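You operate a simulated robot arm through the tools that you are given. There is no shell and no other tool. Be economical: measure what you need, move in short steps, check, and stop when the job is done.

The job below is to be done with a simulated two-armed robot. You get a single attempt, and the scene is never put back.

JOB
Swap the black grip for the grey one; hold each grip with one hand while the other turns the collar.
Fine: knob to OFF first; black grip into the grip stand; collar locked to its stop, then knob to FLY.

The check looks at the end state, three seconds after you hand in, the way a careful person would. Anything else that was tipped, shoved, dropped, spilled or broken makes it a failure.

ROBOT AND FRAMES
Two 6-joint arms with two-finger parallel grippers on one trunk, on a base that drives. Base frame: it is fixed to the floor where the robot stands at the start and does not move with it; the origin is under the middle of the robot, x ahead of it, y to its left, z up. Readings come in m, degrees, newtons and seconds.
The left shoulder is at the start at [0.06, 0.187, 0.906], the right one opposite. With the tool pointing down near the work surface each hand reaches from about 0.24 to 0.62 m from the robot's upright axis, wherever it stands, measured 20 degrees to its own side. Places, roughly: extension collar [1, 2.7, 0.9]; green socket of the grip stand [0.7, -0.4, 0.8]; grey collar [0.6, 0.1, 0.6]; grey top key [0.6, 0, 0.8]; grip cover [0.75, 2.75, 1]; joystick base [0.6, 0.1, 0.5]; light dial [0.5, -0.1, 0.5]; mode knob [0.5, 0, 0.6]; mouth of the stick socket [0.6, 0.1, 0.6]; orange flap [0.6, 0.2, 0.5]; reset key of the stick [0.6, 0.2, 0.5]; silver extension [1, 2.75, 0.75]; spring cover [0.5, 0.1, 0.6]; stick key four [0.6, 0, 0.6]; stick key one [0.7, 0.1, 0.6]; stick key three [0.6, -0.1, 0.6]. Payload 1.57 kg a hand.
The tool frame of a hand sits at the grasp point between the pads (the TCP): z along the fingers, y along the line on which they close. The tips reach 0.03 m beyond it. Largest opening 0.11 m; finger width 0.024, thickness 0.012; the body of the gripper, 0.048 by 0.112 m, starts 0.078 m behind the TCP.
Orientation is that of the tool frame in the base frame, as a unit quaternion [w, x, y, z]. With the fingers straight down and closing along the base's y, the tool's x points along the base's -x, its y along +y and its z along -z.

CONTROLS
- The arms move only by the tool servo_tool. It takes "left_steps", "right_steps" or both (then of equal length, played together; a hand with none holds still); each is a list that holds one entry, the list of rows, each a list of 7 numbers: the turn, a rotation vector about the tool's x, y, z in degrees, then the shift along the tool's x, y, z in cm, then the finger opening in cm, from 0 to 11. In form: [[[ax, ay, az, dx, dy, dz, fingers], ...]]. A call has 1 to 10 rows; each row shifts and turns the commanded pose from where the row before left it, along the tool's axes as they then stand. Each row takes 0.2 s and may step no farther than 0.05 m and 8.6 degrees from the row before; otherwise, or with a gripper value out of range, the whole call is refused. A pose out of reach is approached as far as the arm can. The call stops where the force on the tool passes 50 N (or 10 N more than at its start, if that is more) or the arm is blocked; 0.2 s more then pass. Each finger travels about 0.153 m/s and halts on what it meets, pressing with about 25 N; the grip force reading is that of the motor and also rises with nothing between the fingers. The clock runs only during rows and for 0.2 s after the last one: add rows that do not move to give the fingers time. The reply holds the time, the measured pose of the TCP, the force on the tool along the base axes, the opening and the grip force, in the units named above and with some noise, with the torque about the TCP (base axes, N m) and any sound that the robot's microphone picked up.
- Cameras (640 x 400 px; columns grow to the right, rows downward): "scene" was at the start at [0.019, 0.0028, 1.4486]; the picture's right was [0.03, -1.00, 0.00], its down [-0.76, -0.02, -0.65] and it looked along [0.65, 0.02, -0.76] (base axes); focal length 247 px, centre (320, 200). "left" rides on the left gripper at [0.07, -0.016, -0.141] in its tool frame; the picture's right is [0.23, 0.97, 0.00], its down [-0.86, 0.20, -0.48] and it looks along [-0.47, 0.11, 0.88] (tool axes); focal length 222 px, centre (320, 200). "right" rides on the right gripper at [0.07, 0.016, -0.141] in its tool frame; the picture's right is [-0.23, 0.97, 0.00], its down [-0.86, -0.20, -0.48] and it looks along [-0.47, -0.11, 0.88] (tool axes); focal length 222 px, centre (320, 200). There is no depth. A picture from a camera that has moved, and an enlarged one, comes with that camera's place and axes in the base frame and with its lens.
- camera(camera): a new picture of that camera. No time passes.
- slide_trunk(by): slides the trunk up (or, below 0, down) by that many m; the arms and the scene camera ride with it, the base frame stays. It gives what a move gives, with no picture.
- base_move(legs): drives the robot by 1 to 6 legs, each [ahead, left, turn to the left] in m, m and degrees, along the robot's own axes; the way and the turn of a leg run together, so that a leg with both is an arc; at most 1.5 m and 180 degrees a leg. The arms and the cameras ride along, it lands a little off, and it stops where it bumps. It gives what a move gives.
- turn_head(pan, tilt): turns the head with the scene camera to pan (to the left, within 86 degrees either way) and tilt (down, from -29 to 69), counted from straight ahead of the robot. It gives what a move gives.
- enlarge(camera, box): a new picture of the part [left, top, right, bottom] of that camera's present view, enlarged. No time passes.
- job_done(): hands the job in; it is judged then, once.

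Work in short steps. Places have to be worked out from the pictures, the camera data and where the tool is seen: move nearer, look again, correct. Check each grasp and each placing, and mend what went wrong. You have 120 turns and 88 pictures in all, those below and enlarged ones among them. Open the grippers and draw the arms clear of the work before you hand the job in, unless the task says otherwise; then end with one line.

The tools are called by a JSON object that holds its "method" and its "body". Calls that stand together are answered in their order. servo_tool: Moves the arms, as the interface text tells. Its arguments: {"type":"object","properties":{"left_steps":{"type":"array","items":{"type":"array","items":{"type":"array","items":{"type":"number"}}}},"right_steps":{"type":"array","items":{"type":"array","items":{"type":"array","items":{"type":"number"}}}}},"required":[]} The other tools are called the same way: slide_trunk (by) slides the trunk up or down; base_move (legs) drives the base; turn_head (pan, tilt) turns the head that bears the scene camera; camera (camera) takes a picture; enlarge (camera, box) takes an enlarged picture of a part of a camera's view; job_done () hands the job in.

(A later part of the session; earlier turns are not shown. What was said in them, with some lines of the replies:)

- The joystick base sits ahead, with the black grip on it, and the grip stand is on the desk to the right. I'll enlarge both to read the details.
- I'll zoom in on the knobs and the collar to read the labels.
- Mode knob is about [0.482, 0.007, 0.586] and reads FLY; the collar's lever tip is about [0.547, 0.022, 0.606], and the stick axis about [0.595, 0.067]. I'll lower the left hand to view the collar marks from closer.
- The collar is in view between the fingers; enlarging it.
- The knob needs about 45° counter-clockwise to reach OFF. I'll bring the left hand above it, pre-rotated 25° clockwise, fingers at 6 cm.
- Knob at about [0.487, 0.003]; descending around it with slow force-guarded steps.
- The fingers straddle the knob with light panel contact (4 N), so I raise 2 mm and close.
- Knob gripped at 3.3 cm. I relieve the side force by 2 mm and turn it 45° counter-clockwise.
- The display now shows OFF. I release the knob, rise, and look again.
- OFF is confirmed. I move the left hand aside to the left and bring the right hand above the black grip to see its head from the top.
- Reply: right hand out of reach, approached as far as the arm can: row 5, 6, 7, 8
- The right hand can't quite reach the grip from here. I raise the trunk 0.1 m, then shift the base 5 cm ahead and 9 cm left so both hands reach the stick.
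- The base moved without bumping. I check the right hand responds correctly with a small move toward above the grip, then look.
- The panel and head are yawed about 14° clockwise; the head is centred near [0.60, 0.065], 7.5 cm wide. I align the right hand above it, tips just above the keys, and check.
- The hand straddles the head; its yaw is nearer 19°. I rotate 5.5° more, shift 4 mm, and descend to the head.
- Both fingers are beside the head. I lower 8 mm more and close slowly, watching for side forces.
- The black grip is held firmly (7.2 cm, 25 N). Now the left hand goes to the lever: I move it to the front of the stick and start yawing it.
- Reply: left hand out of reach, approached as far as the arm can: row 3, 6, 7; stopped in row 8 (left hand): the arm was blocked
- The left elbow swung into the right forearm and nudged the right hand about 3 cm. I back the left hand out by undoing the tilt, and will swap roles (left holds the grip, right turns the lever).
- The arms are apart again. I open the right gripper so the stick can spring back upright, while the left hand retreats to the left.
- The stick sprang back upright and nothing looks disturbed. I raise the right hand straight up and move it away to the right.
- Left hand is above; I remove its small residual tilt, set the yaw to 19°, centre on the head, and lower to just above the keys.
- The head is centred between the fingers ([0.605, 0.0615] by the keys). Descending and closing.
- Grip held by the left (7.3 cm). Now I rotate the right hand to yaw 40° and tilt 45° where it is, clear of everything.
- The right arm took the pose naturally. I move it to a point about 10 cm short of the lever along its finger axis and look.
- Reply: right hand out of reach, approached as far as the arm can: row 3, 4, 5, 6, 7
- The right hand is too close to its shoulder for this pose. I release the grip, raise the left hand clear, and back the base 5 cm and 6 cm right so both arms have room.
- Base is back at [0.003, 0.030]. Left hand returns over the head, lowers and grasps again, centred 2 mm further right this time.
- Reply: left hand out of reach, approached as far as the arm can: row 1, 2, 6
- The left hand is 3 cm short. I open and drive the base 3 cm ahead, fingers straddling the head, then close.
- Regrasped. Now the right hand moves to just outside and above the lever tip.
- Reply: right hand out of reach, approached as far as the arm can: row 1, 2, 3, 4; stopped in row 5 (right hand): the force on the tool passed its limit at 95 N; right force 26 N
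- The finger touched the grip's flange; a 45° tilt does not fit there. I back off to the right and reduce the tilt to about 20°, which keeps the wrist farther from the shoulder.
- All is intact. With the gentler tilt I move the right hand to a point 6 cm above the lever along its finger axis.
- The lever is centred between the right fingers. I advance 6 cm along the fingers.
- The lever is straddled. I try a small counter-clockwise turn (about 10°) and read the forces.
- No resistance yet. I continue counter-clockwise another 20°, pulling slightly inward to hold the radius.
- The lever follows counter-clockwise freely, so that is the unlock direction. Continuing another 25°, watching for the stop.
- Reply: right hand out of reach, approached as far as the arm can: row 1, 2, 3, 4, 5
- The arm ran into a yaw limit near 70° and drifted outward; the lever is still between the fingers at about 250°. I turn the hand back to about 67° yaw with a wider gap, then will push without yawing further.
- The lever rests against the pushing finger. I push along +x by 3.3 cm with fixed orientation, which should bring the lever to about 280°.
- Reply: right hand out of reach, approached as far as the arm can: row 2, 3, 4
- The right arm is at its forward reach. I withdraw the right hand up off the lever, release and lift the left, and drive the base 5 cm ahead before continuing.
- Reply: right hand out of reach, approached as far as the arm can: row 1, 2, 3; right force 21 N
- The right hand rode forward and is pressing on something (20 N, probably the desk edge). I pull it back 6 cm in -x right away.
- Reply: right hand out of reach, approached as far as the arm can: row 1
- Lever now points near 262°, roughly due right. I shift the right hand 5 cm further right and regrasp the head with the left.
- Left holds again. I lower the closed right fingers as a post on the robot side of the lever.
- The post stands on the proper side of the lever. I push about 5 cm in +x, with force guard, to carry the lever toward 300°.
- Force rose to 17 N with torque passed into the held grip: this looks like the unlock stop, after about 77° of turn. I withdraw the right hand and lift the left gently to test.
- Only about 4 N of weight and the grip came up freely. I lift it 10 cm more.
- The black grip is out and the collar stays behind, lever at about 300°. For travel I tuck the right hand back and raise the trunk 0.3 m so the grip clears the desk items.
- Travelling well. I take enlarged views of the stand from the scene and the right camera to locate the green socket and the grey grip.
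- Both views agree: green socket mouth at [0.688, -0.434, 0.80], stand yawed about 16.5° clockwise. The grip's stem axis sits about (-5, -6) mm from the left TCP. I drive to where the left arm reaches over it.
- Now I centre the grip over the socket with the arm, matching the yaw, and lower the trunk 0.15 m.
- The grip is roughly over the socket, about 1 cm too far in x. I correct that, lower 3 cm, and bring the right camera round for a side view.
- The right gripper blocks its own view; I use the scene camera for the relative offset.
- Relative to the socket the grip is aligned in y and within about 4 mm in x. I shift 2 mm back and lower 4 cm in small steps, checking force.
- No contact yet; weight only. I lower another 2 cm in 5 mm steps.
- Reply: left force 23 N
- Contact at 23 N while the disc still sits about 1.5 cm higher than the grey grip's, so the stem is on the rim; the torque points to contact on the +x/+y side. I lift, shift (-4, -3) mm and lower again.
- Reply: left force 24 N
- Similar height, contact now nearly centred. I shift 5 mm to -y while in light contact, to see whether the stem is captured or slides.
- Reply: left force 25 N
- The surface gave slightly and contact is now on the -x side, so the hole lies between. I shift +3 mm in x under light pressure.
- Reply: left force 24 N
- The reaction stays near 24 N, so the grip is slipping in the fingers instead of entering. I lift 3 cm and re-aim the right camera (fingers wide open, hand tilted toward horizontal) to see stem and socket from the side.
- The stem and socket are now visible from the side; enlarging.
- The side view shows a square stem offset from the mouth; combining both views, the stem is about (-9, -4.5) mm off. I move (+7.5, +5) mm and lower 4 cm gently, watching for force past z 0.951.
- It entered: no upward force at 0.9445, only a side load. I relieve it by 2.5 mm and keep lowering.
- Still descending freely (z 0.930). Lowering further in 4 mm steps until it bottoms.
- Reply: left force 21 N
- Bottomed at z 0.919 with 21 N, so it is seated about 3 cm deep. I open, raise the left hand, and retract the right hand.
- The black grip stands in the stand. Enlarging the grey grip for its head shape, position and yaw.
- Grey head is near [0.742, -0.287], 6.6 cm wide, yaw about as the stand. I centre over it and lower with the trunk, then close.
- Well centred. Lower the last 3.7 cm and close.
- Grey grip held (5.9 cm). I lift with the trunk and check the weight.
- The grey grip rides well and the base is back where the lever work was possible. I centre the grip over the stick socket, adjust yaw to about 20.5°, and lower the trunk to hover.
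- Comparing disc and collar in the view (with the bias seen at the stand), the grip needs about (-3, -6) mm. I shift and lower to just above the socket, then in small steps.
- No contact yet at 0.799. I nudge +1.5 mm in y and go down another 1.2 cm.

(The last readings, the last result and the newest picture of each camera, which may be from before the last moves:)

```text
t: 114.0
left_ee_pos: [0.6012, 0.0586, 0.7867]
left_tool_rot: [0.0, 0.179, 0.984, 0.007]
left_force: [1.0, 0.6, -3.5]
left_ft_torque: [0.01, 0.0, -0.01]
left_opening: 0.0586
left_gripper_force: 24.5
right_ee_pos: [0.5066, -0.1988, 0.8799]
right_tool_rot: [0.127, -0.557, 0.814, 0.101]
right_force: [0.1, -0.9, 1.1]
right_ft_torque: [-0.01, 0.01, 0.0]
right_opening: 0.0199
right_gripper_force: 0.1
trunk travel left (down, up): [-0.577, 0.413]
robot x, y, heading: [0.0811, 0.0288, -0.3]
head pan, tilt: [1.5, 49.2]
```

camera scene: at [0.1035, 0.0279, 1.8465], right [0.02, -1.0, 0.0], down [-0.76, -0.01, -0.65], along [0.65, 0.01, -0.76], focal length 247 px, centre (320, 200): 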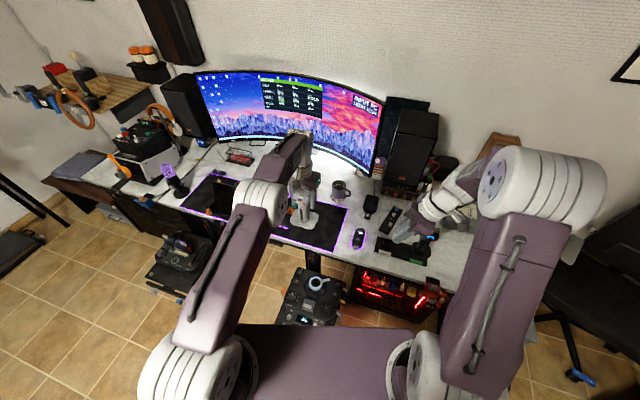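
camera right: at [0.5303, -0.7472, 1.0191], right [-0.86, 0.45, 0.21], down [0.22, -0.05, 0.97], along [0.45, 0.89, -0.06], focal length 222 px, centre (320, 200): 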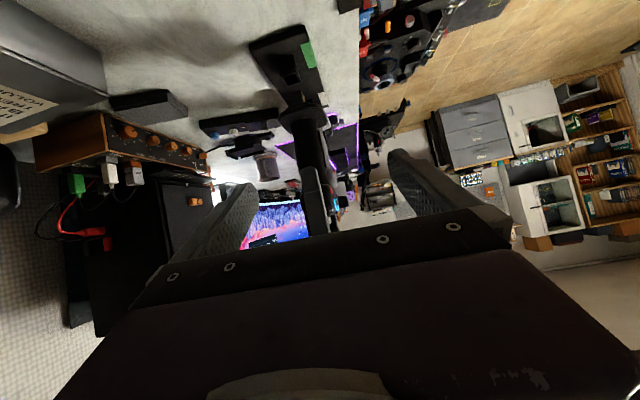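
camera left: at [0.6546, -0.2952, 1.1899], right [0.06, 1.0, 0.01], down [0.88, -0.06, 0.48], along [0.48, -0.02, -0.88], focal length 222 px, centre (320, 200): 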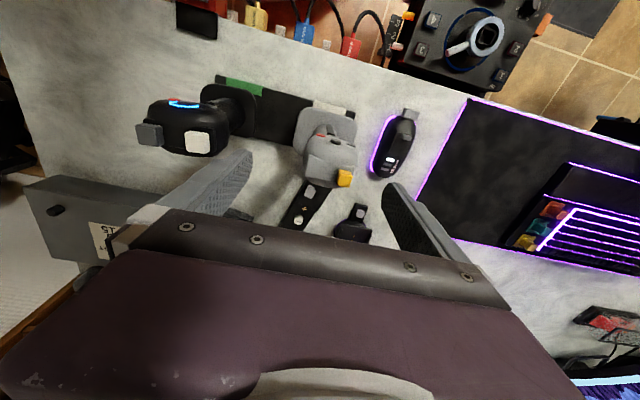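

{"method": "servo_tool", "body": {"left_steps": [[[0, 0, 0, 0, 0, 0.4, 5.5], [0, 0, 0, 0, 0, 0.4, 5.5], [0, 0, 0, 0, 0, 0.3, 5.5], [0, 0, 0, 0, 0, 0, 5.5]]]}}

{"method": "enlarge", "body": {"camera": "scene", "box": [275, 190, 365, 270]}}

```text
t: 115.0
left_ee_pos: [0.6006, 0.0597, 0.7757]
left_tool_rot: [0.0, 0.179, 0.984, 0.007]
left_force: [0.5, -0.3, -2.8]
left_ft_torque: [0.02, -0.02, 0.01]
left_opening: 0.0584
left_gripper_force: 25.0
right_ee_pos: [0.5061, -0.2004, 0.8808]
right_tool_rot: [0.127, -0.557, 0.815, 0.101]
right_force: [0.0, -0.3, -0.2]
right_ft_torque: [0.01, -0.01, 0.04]
right_opening: 0.0199
right_gripper_force: 0.2
trunk travel left (down, up): [-0.577, 0.413]
robot x, y, heading: [0.0853, 0.025, -0.3]
head pan, tilt: [1.5, 49.2]
```

```text
5.00 times, centred on (320, 230) of scene
camera zoom: at [0.1026, 0.0314, 1.4915], right [0.02, -1.0, 0.0], down [-0.76, -0.02, -0.65], along [0.65, 0.01, -0.76], focal length 1237 px, centre (320, 50)
```

zoom: 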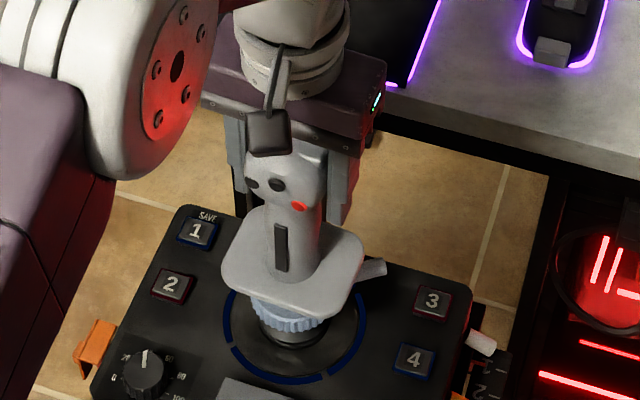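

Aligned over the collar and no contact force, so the stem appears to be entering. I keep lowering in 3 mm steps until it bottoms.

{"method": "servo_tool", "body": {"left_steps": [[[0, 0, 0, 0, 0, 0.3, 5.5], [0, 0, 0, 0, 0, 0.3, 5.5], [0, 0, 0, 0, 0, 0.3, 5.5], [0, 0, 0, 0, 0, 0.2, 5.5], [0, 0, 0, 0, 0, 0, 5.5]]]}}

```text
t: 116.2
left_ee_pos: [0.6003, 0.0597, 0.7647]
left_tool_rot: [-0.001, 0.179, 0.984, 0.006]
left_force: [-0.5, 0.8, -3.0]
left_ft_torque: [0.02, -0.01, 0.02]
left_opening: 0.0582
left_gripper_force: 25.3
right_ee_pos: [0.5071, -0.199, 0.8797]
right_tool_rot: [0.128, -0.557, 0.815, 0.101]
right_force: [0.0, -0.4, 0.3]
right_ft_torque: [-0.01, -0.01, 0.0]
right_opening: 0.02
right_gripper_force: 0.0
trunk travel left (down, up): [-0.577, 0.413]
robot x, y, heading: [0.0843, 0.0291, -0.5]
head pan, tilt: [1.5, 49.2]
```

{"method": "servo_tool", "body": {"left_steps": [[[0, 0, 0, 0, 0, 0.3, 5.5], [0, 0, 0, 0, 0, 0.3, 5.5], [0, 0, 0, 0, 0, 0.3, 5.5], [0, 0, 0, 0, 0, 0.3, 5.5], [0, 0, 0, 0, 0, 0, 5.5]]]}}

```text
t: 117.4
left_ee_pos: [0.5994, 0.0597, 0.7542]
left_tool_rot: [0.001, 0.178, 0.984, 0.007]
left_force: [-0.8, 0.2, 23.3]
left_ft_torque: [0.01, 0.14, 0.0]
left_opening: 0.0584
left_gripper_force: 25.3
right_ee_pos: [0.505, -0.199, 0.8806]
right_tool_rot: [0.129, -0.557, 0.815, 0.099]
right_force: [0.0, 0.6, 0.1]
right_ft_torque: [0.02, -0.02, 0.01]
right_opening: 0.0202
right_gripper_force: 0.0
trunk travel left (down, up): [-0.577, 0.413]
robot x, y, heading: [0.0851, 0.0281, -0.3]
head pan, tilt: [1.5, 49.2]
```

It bottomed at about z 0.757 with 23 N. I check how the disc sits relative to the collar.

{"method": "enlarge", "body": {"camera": "scene", "box": [285, 205, 355, 265]}}

```text
6.67 times, centred on (320, 235) of scene
camera zoom: at [0.0986, 0.0311, 1.4916], right [0.02, -1.0, 0.0], down [-0.76, -0.02, -0.66], along [0.66, 0.01, -0.76], focal length 1650 px, centre (320, -33)
```

zoom: 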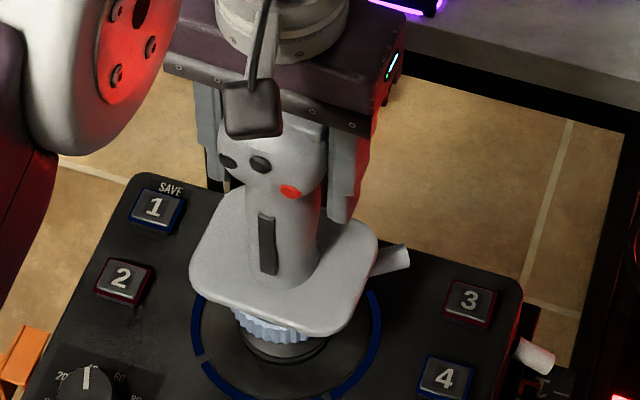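

The grey grip sits on the collar just as the black one did. For locking, the right fingers must stand on the far (+x) side of the lever; to keep the gripper clear of the desk edge I roll the right hand 80° about its finger axis first, and ease the left's pressure.

{"method": "servo_tool", "body": {"right_steps": [[[0, 0, 8, 0, 0, 0, 0], [0, 0, 8, 0, 0, 0, 0], [0, 0, 8, 0, 0, 0, 0], [0, 0, 8, 0, 0, 0, 0], [0, 0, 8, 0, 0, 0, 0], [0, 0, 8, 0, 0, 0, 0], [0, 0, 8, 0, 0, 0, 0], [0, 0, 8, 0, 0, 0, 0], [0, 0, 8, 0, 0, 0, 0], [0, 0, 8, 0, 0, 0, 0]]], "left_steps": [[[0, 0, 0, 0, 0, -0.2, 5.5], [0, 0, 0, 0, 0, 0, 5.5], [0, 0, 0, 0, 0, 0, 5.5], [0, 0, 0, 0, 0, 0, 5.5], [0, 0, 0, 0, 0, 0, 5.5], [0, 0, 0, 0, 0, 0, 5.5], [0, 0, 0, 0, 0, 0, 5.5], [0, 0, 0, 0, 0, 0, 5.5], [0, 0, 0, 0, 0, 0, 5.5], [0, 0, 0, 0, 0, 0, 5.5]]]}}

{"method": "servo_tool", "body": {"right_steps": [[[0, 0, 0, -1.45, 2.13, 3.98, 0], [0, 0, 0, -1.45, 2.13, 3.98, 0], [0, 0, 0, -1.45, 2.13, 3.98, 0], [0, 0, 0, -1.45, 2.13, 3.98, 0], [0, 0, 0, -1.45, 2.13, 3.98, 0], [0, 0, 0, -1.45, 2.13, 3.98, 0], [0, 0, 0, 0, 0, 0, 0]]]}}

```text
t: 119.6
left_ee_pos: [0.6007, 0.0602, 0.7561]
left_tool_rot: [-0.001, 0.178, 0.984, 0.006]
left_force: [0.2, 0.1, -2.7]
left_ft_torque: [0.04, -0.04, 0.02]
left_opening: 0.0579
left_gripper_force: 24.6
right_ee_pos: [0.5068, -0.1986, 0.881]
right_tool_rot: [0.034, 0.099, 0.982, 0.159]
right_force: [0.0, 0.4, 0.0]
right_ft_torque: [-0.02, 0.01, -0.01]
right_opening: 0.0
right_gripper_force: 21.5
trunk travel left (down, up): [-0.577, 0.413]
robot x, y, heading: [0.0821, 0.0292, -0.1]
head pan, tilt: [1.5, 49.2]
```

```text
t: 121.2
left_ee_pos: [0.6002, 0.0601, 0.7565]
left_tool_rot: [-0.001, 0.179, 0.984, 0.006]
left_force: [-0.7, 0.3, -2.8]
left_ft_torque: [-0.01, 0.01, 0.01]
left_opening: 0.0582
left_gripper_force: 24.7
right_ee_pos: [0.6374, -0.0234, 0.696]
right_tool_rot: [0.033, 0.096, 0.982, 0.159]
right_force: [0.4, 0.3, -0.2]
right_ft_torque: [-0.02, -0.02, 0.01]
right_opening: 0.0
right_gripper_force: 21.4
trunk travel left (down, up): [-0.577, 0.413]
robot x, y, heading: [0.0814, 0.0278, -0.5]
head pan, tilt: [1.5, 49.2]
```

Reached. One check of the post's place relative to the lever before going down.

{"method": "enlarge", "body": {"camera": "scene", "box": [285, 205, 375, 265]}}

```text
6.67 times, centred on (330, 235) of scene
camera zoom: at [0.1022, 0.0311, 1.4915], right [0.02, -1.0, 0.0], down [-0.76, -0.02, -0.65], along [0.65, 0.01, -0.76], focal length 1650 px, centre (253, -33)
```

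zoom: 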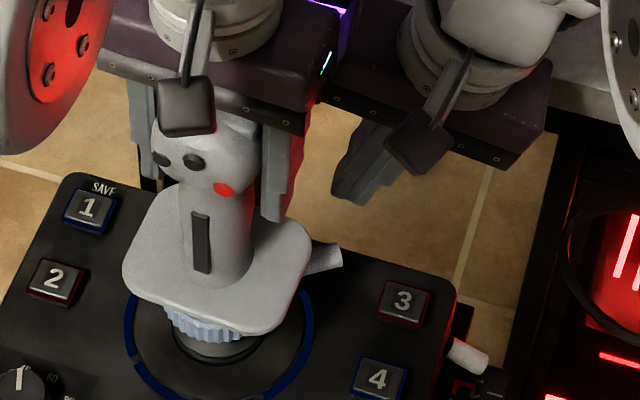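

The post will land just beyond the lever; I add 4 mm of clearance in +x and descend with force guard, keeping the left lightly pressing down.

{"method": "servo_tool", "body": {"right_steps": [[[0, 0, 0, -0.4, 0, 2.5, 0], [0, 0, 0, 0, 0, 2.5, 0], [0, 0, 0, 0, 0, 2, 0], [0, 0, 0, 0, 0, 0.9, 0], [0, 0, 0, 0, 0, 0, 0]]], "left_steps": [[[0, 0, 0, 0, 0, 0.15, 5.5], [0, 0, 0, 0, 0, 0, 5.5], [0, 0, 0, 0, 0, 0, 5.5], [0, 0, 0, 0, 0, 0, 5.5], [0, 0, 0, 0, 0, 0, 5.5]]]}}

```text
t: 122.4
left_ee_pos: [0.6001, 0.0606, 0.7544]
left_tool_rot: [0.0, 0.179, 0.984, 0.006]
left_force: [-0.3, -1.1, 9.2]
left_ft_torque: [-0.19, 0.22, 0.03]
left_opening: 0.058
left_gripper_force: 24.9
right_ee_pos: [0.6482, -0.0013, 0.6226]
right_tool_rot: [0.034, 0.097, 0.982, 0.159]
right_force: [0.0, -0.6, 0.2]
right_ft_torque: [0.0, 0.04, -0.02]
right_opening: 0.0
right_gripper_force: 21.0
trunk travel left (down, up): [-0.577, 0.413]
robot x, y, heading: [0.0864, 0.031, -0.3]
head pan, tilt: [1.5, 49.2]
```

Clear descent. I sweep the post clockwise around the stick axis, first about 42°.

{"method": "servo_tool", "body": {"right_steps": [[[0, 0, 0, 0.67, -0.41, -0.16, 0], [0, 0, 0, 0.67, -0.41, -0.16, 0], [0, 0, 0, 0.72, -0.55, -0.21, 0], [0, 0, 0, 0.72, -0.55, -0.21, 0], [0, 0, 0, 0.86, -0.35, -0.15, 0], [0, 0, 0, 0.86, -0.35, -0.15, 0], [0, 0, 0, 0, 0, 0, 0]]]}}

```text
t: 124.0
left_ee_pos: [0.6, 0.0602, 0.7555]
left_tool_rot: [0.001, 0.179, 0.984, 0.006]
left_force: [0.5, 0.1, 11.9]
left_ft_torque: [0.15, -0.05, 0.02]
left_opening: 0.0581
left_gripper_force: 25.1
right_ee_pos: [0.5992, -0.0197, 0.6234]
right_tool_rot: [0.034, 0.096, 0.982, 0.159]
right_force: [-0.1, -0.3, 0.5]
right_ft_torque: [0.01, 0.04, 0.01]
right_opening: 0.0
right_gripper_force: 21.1
trunk travel left (down, up): [-0.577, 0.413]
robot x, y, heading: [0.0837, 0.027, -0.3]
head pan, tilt: [1.5, 49.2]
```

Continuing the sweep another 30°, to about where the lever was locked before.

{"method": "servo_tool", "body": {"right_steps": [[[0, 0, 0, 0.91, -0.13, -0.08, 0], [0, 0, 0, 0.91, -0.13, -0.08, 0], [0, 0, 0, 0.93, 0.1, 0, 0], [0, 0, 0, 0.93, 0.1, 0, 0], [0, 0, 0, 0, 0, 0, 0]]]}}

{"method": "enlarge", "body": {"camera": "scene", "box": [285, 205, 375, 265]}}

```text
t: 125.2
left_ee_pos: [0.5994, 0.0603, 0.7551]
left_tool_rot: [0.001, 0.178, 0.984, 0.006]
left_force: [0.6, 0.7, 11.3]
left_ft_torque: [0.09, -0.04, 0.07]
left_opening: 0.0581
left_gripper_force: 24.8
right_ee_pos: [0.5619, -0.0139, 0.6243]
right_tool_rot: [0.033, 0.096, 0.982, 0.159]
right_force: [0.4, -0.9, -0.7]
right_ft_torque: [-0.01, 0.0, -0.01]
right_opening: 0.0
right_gripper_force: 21.1
trunk travel left (down, up): [-0.577, 0.413]
robot x, y, heading: [0.0828, 0.0259, -0.2]
head pan, tilt: [1.5, 49.2]
```

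```text
6.67 times, centred on (330, 235) of scene
camera zoom: at [0.1004, 0.0313, 1.4916], right [0.02, -1.0, 0.0], down [-0.76, -0.02, -0.65], along [0.65, 0.01, -0.76], focal length 1650 px, centre (253, -33)
```

zoom: 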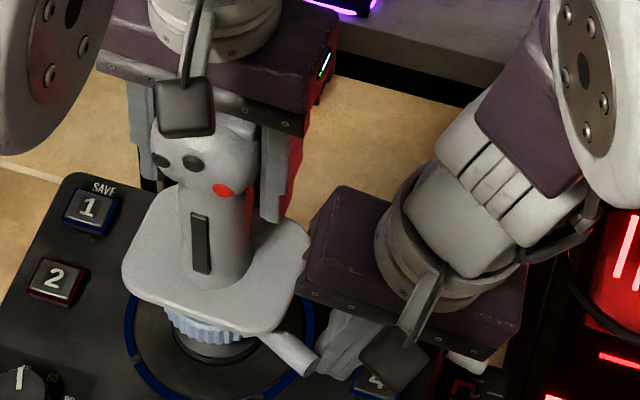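

The lever follows (now about 231°). I continue clockwise in smaller steps toward the stop.

{"method": "servo_tool", "body": {"right_steps": [[[0, 0, 0, 0.59, 0.23, 0.05, 0], [0, 0, 0, 0.59, 0.23, 0.05, 0], [0, 0, 0, 0.59, 0.23, 0.05, 0], [0, 0, 0, 0, 0, 0, 0]]]}}

```text
t: 126.2
left_ee_pos: [0.5995, 0.0599, 0.755]
left_tool_rot: [-0.001, 0.178, 0.984, 0.007]
left_force: [0.8, 0.6, 12.4]
left_ft_torque: [0.03, 0.0, 0.05]
left_opening: 0.058
left_gripper_force: 25.0
right_ee_pos: [0.547, -0.0025, 0.6238]
right_tool_rot: [0.034, 0.097, 0.982, 0.159]
right_force: [0.1, 0.5, 1.0]
right_ft_torque: [-0.02, 0.0, -0.01]
right_opening: 0.0
right_gripper_force: 21.4
trunk travel left (down, up): [-0.577, 0.413]
robot x, y, heading: [0.0842, 0.0306, -0.4]
head pan, tilt: [1.5, 49.2]
```

{"method": "servo_tool", "body": {"right_steps": [[[0, 0, 0, 0.5, 0.35, 0.1, 0], [0, 0, 0, 0.5, 0.35, 0.1, 0], [0, 0, 0, 0, 0, 0, 0]]]}}

```text
t: 127.0
left_ee_pos: [0.6006, 0.0606, 0.7523]
left_tool_rot: [-0.001, 0.179, 0.984, 0.006]
left_force: [0.2, 2.2, -2.2]
left_ft_torque: [0.38, -0.05, -0.01]
left_opening: 0.059
left_gripper_force: 24.7
right_ee_pos: [0.5394, 0.0067, 0.6237]
right_tool_rot: [0.033, 0.097, 0.982, 0.158]
right_force: [-0.8, -1.5, 0.2]
right_ft_torque: [0.02, 0.04, 0.03]
right_opening: 0.0002
right_gripper_force: 21.5
trunk travel left (down, up): [-0.577, 0.413]
robot x, y, heading: [0.0832, 0.0309, -0.5]
head pan, tilt: [1.5, 49.2]
```

The grip was just drawn down about 3 mm as the collar turned. I push on in small steps until it meets the stop.

{"method": "servo_tool", "body": {"right_steps": [[[0, 0, 0, 0.46, 0.37, 0.1, 0], [0, 0, 0, 0.4, 0.4, 0.1, 0], [0, 0, 0, 0, 0, 0, 0]]]}}

```text
t: 127.8
left_ee_pos: [0.6017, 0.0597, 0.7525]
left_tool_rot: [-0.002, 0.179, 0.984, 0.008]
left_force: [-3.0, 13.5, 0.7]
left_ft_torque: [0.75, -0.14, -0.72]
left_opening: 0.0588
left_gripper_force: 25.5
right_ee_pos: [0.5359, 0.013, 0.6229]
right_tool_rot: [0.036, 0.098, 0.982, 0.157]
right_force: [16.2, -29.0, -2.8]
right_ft_torque: [-0.25, -0.18, 0.03]
right_opening: 0.0001
right_gripper_force: 21.3
trunk travel left (down, up): [-0.577, 0.413]
robot x, y, heading: [0.0829, 0.0274, -0.5]
head pan, tilt: [1.5, 49.2]
```

Firm resistance of 33 N with the torque passed into the held grip: the lock stop. I back the right hand off and up, then pull gently up with the left to test the lock.

{"method": "servo_tool", "body": {"right_steps": [[[0, 0, 0, -0.5, -0.6, 0, 0], [0, 0, 0, 0, 0, -3, 0], [0, 0, 0, 0, 0, -4, 0], [0, 0, 0, 0, -4, -2, 0], [0, 0, 0, 0, -4, -2, 0], [0, 0, 0, 0, -4, 0, 0], [0, 0, 0, 0, -3, 0, 0], [0, 0, 0, 0, 0, 0, 0], [0, 0, 0, 0, 0, 0, 0]]], "left_steps": [[[0, 0, 0, 0, 0, 0, 5.5], [0, 0, 0, 0, 0, 0, 5.5], [0, 0, 0, 0, 0, 0, 5.5], [0, 0, 0, 0, 0, 0, 5.5], [0, 0, 0, 0, 0, 0, 5.5], [0, 0, 0, 0, 0, 0, 5.5], [0, 0, 0, 0, 0, 0, 5.5], [0, 0, 0, 0, 0, -0.3, 5.5], [0, 0, 0, 0, 0, 0, 5.5]]]}}

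{"method": "enlarge", "body": {"camera": "scene", "box": [275, 195, 475, 305]}}

```text
t: 129.8
left_ee_pos: [0.6013, 0.0607, 0.7541]
left_tool_rot: [-0.002, 0.178, 0.984, 0.006]
left_force: [0.8, 1.4, -22.9]
left_ft_torque: [0.17, -0.25, 0.09]
left_opening: 0.0581
left_gripper_force: 25.1
right_ee_pos: [0.4997, -0.1644, 0.6782]
right_tool_rot: [0.032, 0.097, 0.982, 0.16]
right_force: [0.1, -0.5, -0.5]
right_ft_torque: [0.0, 0.0, -0.04]
right_opening: 0.0
right_gripper_force: 21.5
trunk travel left (down, up): [-0.577, 0.413]
robot x, y, heading: [0.0804, 0.0291, -0.7]
head pan, tilt: [1.5, 49.2]
```

```text
3.20 times, centred on (375, 250) of scene
camera zoom: at [0.1057, 0.0315, 1.4913], right [0.02, -1.0, 0.0], down [-0.76, -0.02, -0.65], along [0.65, 0.01, -0.76], focal length 792 px, centre (144, 40)
```

zoom: 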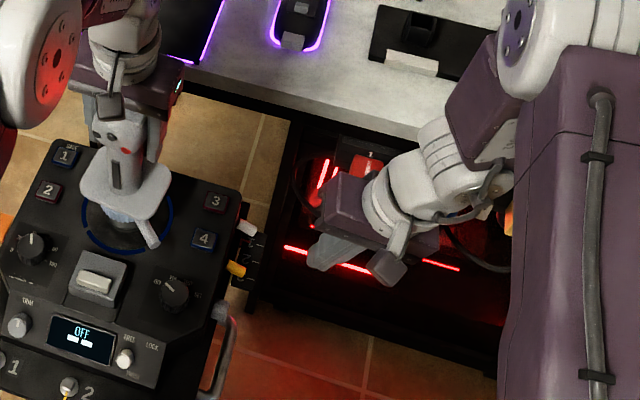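

The pull test held 23 N, so the grip is locked and the lever is where it was originally. I release the grip, raise the left hand clear, and move the right away.

{"method": "servo_tool", "body": {"left_steps": [[[0, 0, 0, 0, 0, 0.25, 5.5], [0, 0, 0, 0, 0, 0, 8], [0, 0, 0, 0, 0, 0, 11], [0, 0, 0, 0, 0, 0, 11], [0, 0, 0, 0, 0, -4, 11], [0, 0, 0, 0, 0, -4, 11], [0, 0, 0, 0, 0, -4, 11], [0, 0, 0, 0, 0, -2, 11]]], "right_steps": [[[0, 0, 0, 0, -2, -4, 0], [0, 0, 0, 0, -2, -4, 0], [0, 0, 0, 0, 0, -4, 0], [0, 0, 0, 0, 0, 0, 0], [0, 0, 0, 0, 0, 0, 0], [0, 0, 0, 0, 0, 0, 0], [0, 0, 0, 0, 0, 0, 0], [0, 0, 0, 0, 0, 0, 0]]]}}

{"method": "servo_tool", "body": {"left_steps": [[[0, 0, 0, 4, -1, 0, 8], [0, 0, 0, 4, -1, 0, 6], [0, 0, 0, 3, -1, 0, 6], [0, 0, -8, 0, 0, 0, 6], [0, 0, -8, 0, 0, 0, 6], [0, 0, -8, 0, 0, 0, 6], [0, 0, -8, 0, 0, 0, 6], [0, 0, -8, 0, 0, 0, 6], [0, 0, 0, 0, 0, 0, 6]]]}}

```text
t: 131.6
left_ee_pos: [0.5982, 0.0581, 0.896]
left_tool_rot: [0.0, 0.179, 0.984, 0.006]
left_force: [-0.4, -0.4, -0.1]
left_ft_torque: [0.0, 0.0, 0.0]
left_opening: 0.1099
left_gripper_force: 0.0
right_ee_pos: [0.4763, -0.2349, 0.7786]
right_tool_rot: [0.033, 0.097, 0.982, 0.158]
right_force: [0.8, 0.6, 0.4]
right_ft_torque: [-0.02, -0.02, 0.03]
right_opening: 0.0
right_gripper_force: 21.6
trunk travel left (down, up): [-0.577, 0.413]
robot x, y, heading: [0.0852, 0.0319, -0.5]
head pan, tilt: [1.5, 49.2]
```

```text
t: 133.6
left_ee_pos: [0.4869, 0.0686, 0.8942]
left_tool_rot: [0.002, -0.171, 0.985, 0.006]
left_force: [0.6, -0.7, -0.3]
left_ft_torque: [0.01, 0.0, 0.01]
left_opening: 0.0598
left_gripper_force: 0.1
right_ee_pos: [0.4773, -0.2371, 0.7781]
right_tool_rot: [0.034, 0.097, 0.982, 0.159]
right_force: [-0.5, -0.1, -0.6]
right_ft_torque: [0.03, -0.02, 0.0]
right_opening: 0.0
right_gripper_force: 21.6
trunk travel left (down, up): [-0.577, 0.413]
robot x, y, heading: [0.083, 0.0296, -0.3]
head pan, tilt: [1.5, 49.2]
```

Left hand is at the knob's x with the release yaw. I move over the knob's known place [0.483, 0.0015] and lower around it.

{"method": "servo_tool", "body": {"left_steps": [[[0, 0, 0, 1.32, -3.08, 0, 6], [0, 0, 0, 1.32, -3.08, 0, 6], [0, 0, 0, 0, 0, 4.5, 6], [0, 0, 0, 0, 0, 4.5, 6], [0, 0, 0, 0, 0, 4.5, 6], [0, 0, 0, 0, 0, 4.5, 6], [0, 0, 0, 0, 0, 0, 6]]]}}

{"method": "enlarge", "body": {"camera": "left", "box": [200, 60, 460, 240]}}

```text
t: 135.2
left_ee_pos: [0.485, 0.0041, 0.7137]
left_tool_rot: [0.003, -0.169, 0.986, 0.006]
left_force: [-0.9, -0.2, 0.3]
left_ft_torque: [0.04, 0.01, 0.0]
left_opening: 0.0598
left_gripper_force: 0.1
right_ee_pos: [0.4768, -0.2365, 0.7774]
right_tool_rot: [0.034, 0.097, 0.982, 0.158]
right_force: [-1.2, 0.7, 0.3]
right_ft_torque: [0.0, -0.04, 0.03]
right_opening: 0.0
right_gripper_force: 21.6
trunk travel left (down, up): [-0.577, 0.413]
robot x, y, heading: [0.0858, 0.0294, -0.5]
head pan, tilt: [1.5, 49.2]
```

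```text
2.22 times, centred on (330, 150) of left
camera zoom: at [0.4243, -0.0361, 0.855], right [-0.54, 0.84, 0.01], down [0.74, 0.47, 0.49], along [0.41, 0.27, -0.87], focal length 494 px, centre (298, 311)
```

zoom: 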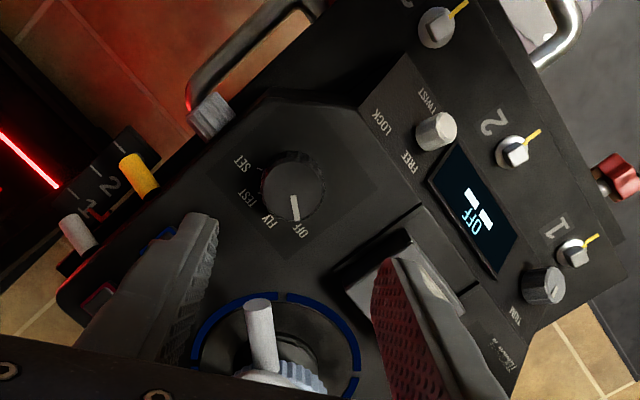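

Knob is at [0.486, 0.003], centred between the fingers. Lowering and gripping.

{"method": "servo_tool", "body": {"left_steps": [[[0, 0, 0, 0, 0, 4, 6], [0, 0, 0, 0, 0, 3.5, 6], [0, 0, 0, 0, 0, 2, 6], [0, 0, 0, 0, 0, 1.2, 6], [0, 0, 0, 0, 0, 0, 5], [0, 0, 0, 0, 0, 0, 3.5], [0, 0, 0, 0, 0, 0, 2.5], [0, 0, 0, 0, 0, 0, 2.5]]]}}

```text
t: 137.0
left_ee_pos: [0.484, 0.0035, 0.6068]
left_tool_rot: [0.001, -0.168, 0.986, 0.006]
left_force: [1.7, -13.3, -2.9]
left_ft_torque: [-0.34, -0.17, -0.02]
left_opening: 0.0372
left_gripper_force: 7.4
right_ee_pos: [0.476, -0.2385, 0.7768]
right_tool_rot: [0.033, 0.098, 0.982, 0.16]
right_force: [0.4, -1.2, -0.4]
right_ft_torque: [0.0, 0.01, -0.02]
right_opening: 0.0
right_gripper_force: 21.4
trunk travel left (down, up): [-0.577, 0.413]
robot x, y, heading: [0.0814, 0.0297, -0.4]
head pan, tilt: [1.5, 49.2]
```

Grip nearly closed; I settle it, then turn 45° clockwise to FLY.

{"method": "servo_tool", "body": {"left_steps": [[[0, 0, 0, 0, -0.2, 0, 2.5], [0, 0, 0, 0, 0, 0, 2.5], [0, 0, 7.5, 0, 0, 0, 2.5], [0, 0, 7.5, 0, 0, 0, 2.5], [0, 0, 7.5, 0, 0, 0, 2.5], [0, 0, 7.5, 0, 0, 0, 2.5], [0, 0, 7.5, 0, 0, 0, 2.5], [0, 0, 7.5, 0, 0, 0, 2.5], [0, 0, 0, 0, 0, 0, 2.5]]]}}

{"method": "enlarge", "body": {"camera": "left", "box": [200, 60, 460, 240]}}

```text
t: 139.0
left_ee_pos: [0.4821, 0.0043, 0.6062]
left_tool_rot: [-0.001, 0.222, 0.975, 0.007]
left_force: [-5.0, -9.9, 1.2]
left_ft_torque: [-0.38, 0.08, -0.04]
left_opening: 0.0346
left_gripper_force: 5.3
right_ee_pos: [0.4767, -0.237, 0.7785]
right_tool_rot: [0.033, 0.097, 0.982, 0.16]
right_force: [0.2, 0.2, 0.1]
right_ft_torque: [-0.01, 0.0, 0.01]
right_opening: 0.0
right_gripper_force: 21.4
trunk travel left (down, up): [-0.577, 0.413]
robot x, y, heading: [0.0829, 0.0289, -0.4]
head pan, tilt: [1.5, 49.2]
```

```text
2.22 times, centred on (330, 150) of left
camera zoom: at [0.4127, 0.0175, 0.7487], right [0.22, 0.98, 0.01], down [0.86, -0.2, 0.48], along [0.47, -0.09, -0.88], focal length 494 px, centre (298, 311)
```

zoom: 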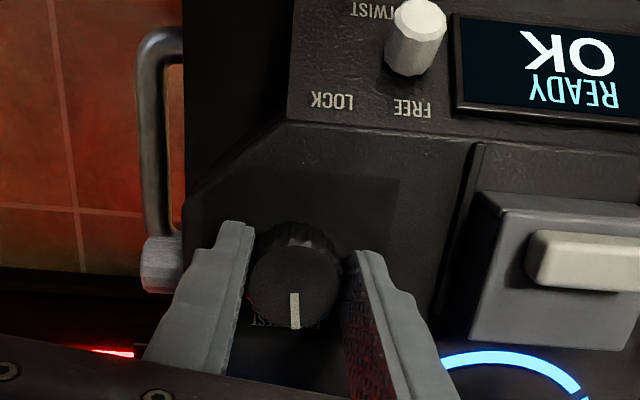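

The display reads READY OK. The pointer is about 10° past where FLY was before, so I turn back 9° to centre it, then open.

{"method": "servo_tool", "body": {"left_steps": [[[0, 0, 0, 0, 0, 0, 2], [0, 0, -4.5, 0, 0, 0, 2], [0, 0, -4.5, 0, 0, 0, 2], [0, 0, 0, 0, 0, 0, 2], [0, 0, 0, 0, 0, 0, 6], [0, 0, 0, 0, 0, 0, 6], [0, 0, 0, 0, 0, -3, 6], [0, 0, 0, 0, 0, -4, 6], [0, 0, 0, 0, 0, -4, 6]]]}}

{"method": "enlarge", "body": {"camera": "left", "box": [200, 60, 460, 240]}}

```text
t: 141.0
left_ee_pos: [0.4825, 0.0024, 0.7187]
left_tool_rot: [0.0, 0.145, 0.989, 0.006]
left_force: [-0.4, -0.1, -0.1]
left_ft_torque: [0.0, -0.02, 0.0]
left_opening: 0.0599
left_gripper_force: 0.2
right_ee_pos: [0.4767, -0.237, 0.7793]
right_tool_rot: [0.033, 0.098, 0.982, 0.16]
right_force: [0.1, -0.3, 0.8]
right_ft_torque: [-0.03, -0.01, 0.01]
right_opening: 0.0
right_gripper_force: 21.0
trunk travel left (down, up): [-0.577, 0.413]
robot x, y, heading: [0.0808, 0.0288, -0.4]
head pan, tilt: [1.5, 49.2]
```

```text
2.22 times, centred on (330, 150) of left
camera zoom: at [0.4107, 0.0043, 0.8603], right [0.06, 1.0, 0.01], down [0.88, -0.06, 0.48], along [0.48, -0.02, -0.88], focal length 494 px, centre (298, 311)
```

zoom: 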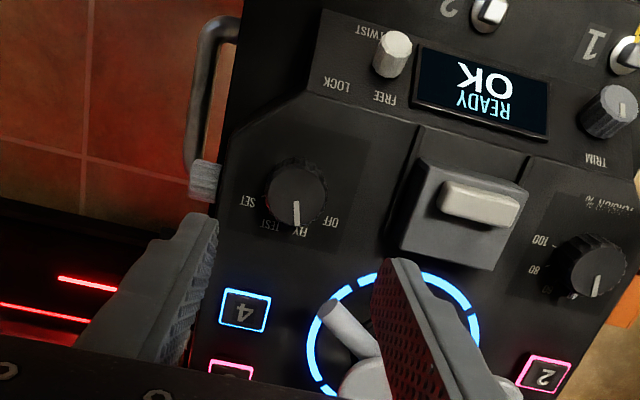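

FLY is selected with READY OK lit. I raise the left hand clear, open the right, and drive back and to the right to check the black grip in the stand.

{"method": "servo_tool", "body": {"left_steps": [[[0, 0, 0, 0, 0, -4.5, 8], [0, 0, 0, 0, 0, -4.5, 8], [0, 0, 0, 4, 2, -3, 8], [0, 0, 0, 4, 2, 0, 8]]], "right_steps": [[[0, 0, 0, 4, 0, 0, 2], [0, 0, 0, 3, 0, 0, 4], [0, 0, 0, 0, 0, -3, 6], [0, 0, 0, 0, 0, -3, 8]]]}}

{"method": "base_move", "body": {"legs": [[-0.3, 0, 0], [0, -0.35, 0]]}}

{"method": "turn_head", "body": {"pan": -8, "tilt": 40}}

```text
refused: row 3 steps farther than a row can; nothing moved
```

```text
t: 144.9
left_ee_pos: [0.1784, -0.3447, 0.7175]
left_tool_rot: [0.0, 0.145, 0.989, 0.006]
left_force: [1.1, -0.2, -0.2]
left_ft_torque: [0.03, 0.0, -0.02]
left_opening: 0.06
left_gripper_force: 0.1
right_ee_pos: [0.1703, -0.5821, 0.7778]
right_tool_rot: [0.034, 0.099, 0.982, 0.158]
right_force: [-0.4, 0.1, -0.6]
right_ft_torque: [0.01, 0.02, 0.03]
right_opening: 0.0
right_gripper_force: 21.1
trunk travel left (down, up): [-0.577, 0.413]
robot x, y, heading: [-0.2232, -0.314, -0.6]
head pan, tilt: [1.5, 49.2]
```

```text
t: 145.6
left_ee_pos: [0.177, -0.3448, 0.7184]
left_tool_rot: [0.0, 0.144, 0.989, 0.007]
left_force: [-1.2, 0.8, -0.1]
left_ft_torque: [-0.02, -0.01, 0.0]
left_opening: 0.0602
left_gripper_force: 0.2
right_ee_pos: [0.1706, -0.5822, 0.7782]
right_tool_rot: [0.034, 0.098, 0.982, 0.159]
right_force: [-0.9, -0.1, -0.8]
right_ft_torque: [0.03, -0.02, 0.01]
right_opening: 0.0
right_gripper_force: 20.9
trunk travel left (down, up): [-0.577, 0.413]
robot x, y, heading: [-0.2204, -0.3166, -0.4]
head pan, tilt: [-8.0, 40.0]
```

The servo call was refused but the base moved clear without any contact forces. I open the right gripper, and try one last look at the stand.

{"method": "servo_tool", "body": {"left_steps": [[[0, 0, 0, 0, 0, -2, 8], [0, 0, 0, 0, 0, -2, 11], [0, 0, 0, 0, 0, 0, 11]]], "right_steps": [[[0, 0, 0, 0, 0, 0, 4], [0, 0, 0, 0, 0, 0, 8], [0, 0, 0, 0, 0, 0, 11]]]}}

{"method": "enlarge", "body": {"camera": "scene", "box": [200, 110, 400, 260]}}

```text
t: 146.4
left_ee_pos: [0.1769, -0.3454, 0.7584]
left_tool_rot: [0.0, 0.146, 0.989, 0.006]
left_force: [-1.1, 0.6, 0.4]
left_ft_torque: [0.0, 0.0, 0.01]
left_opening: 0.11
left_gripper_force: 0.1
right_ee_pos: [0.1697, -0.582, 0.7781]
right_tool_rot: [0.034, 0.098, 0.982, 0.158]
right_force: [0.3, -0.3, -0.4]
right_ft_torque: [0.0, 0.05, -0.02]
right_opening: 0.1096
right_gripper_force: 0.1
trunk travel left (down, up): [-0.577, 0.413]
robot x, y, heading: [-0.2216, -0.3118, -0.3]
head pan, tilt: [-8.0, 40.0]
```

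```text
refused: no pictures are left
```

The pictures are used up. From the earlier readings the black grip bottomed in the socket, the grey grip held a 23 N pull with its collar against the stop, and the display shows READY OK in FLY. Both grippers are open and clear, so I hand in.

{"method": "job_done", "body": {}}

```text
The job is handed in.
```

The swap is done and handed in: the black grip is in the green socket of the stand, the grey grip is locked with its collar at the stop, and the knob went to OFF first and is now on FLY with the display reading READY OK. I ran out of pictures before I could check how deep the black grip sits, so that rests on force and height readings. Earlier, the left elbow also knocked the right hand while it held the black grip, and the right gripper once pressed at about 20 N on what was probably the desk edge; I saw nothing moved or damaged by either.
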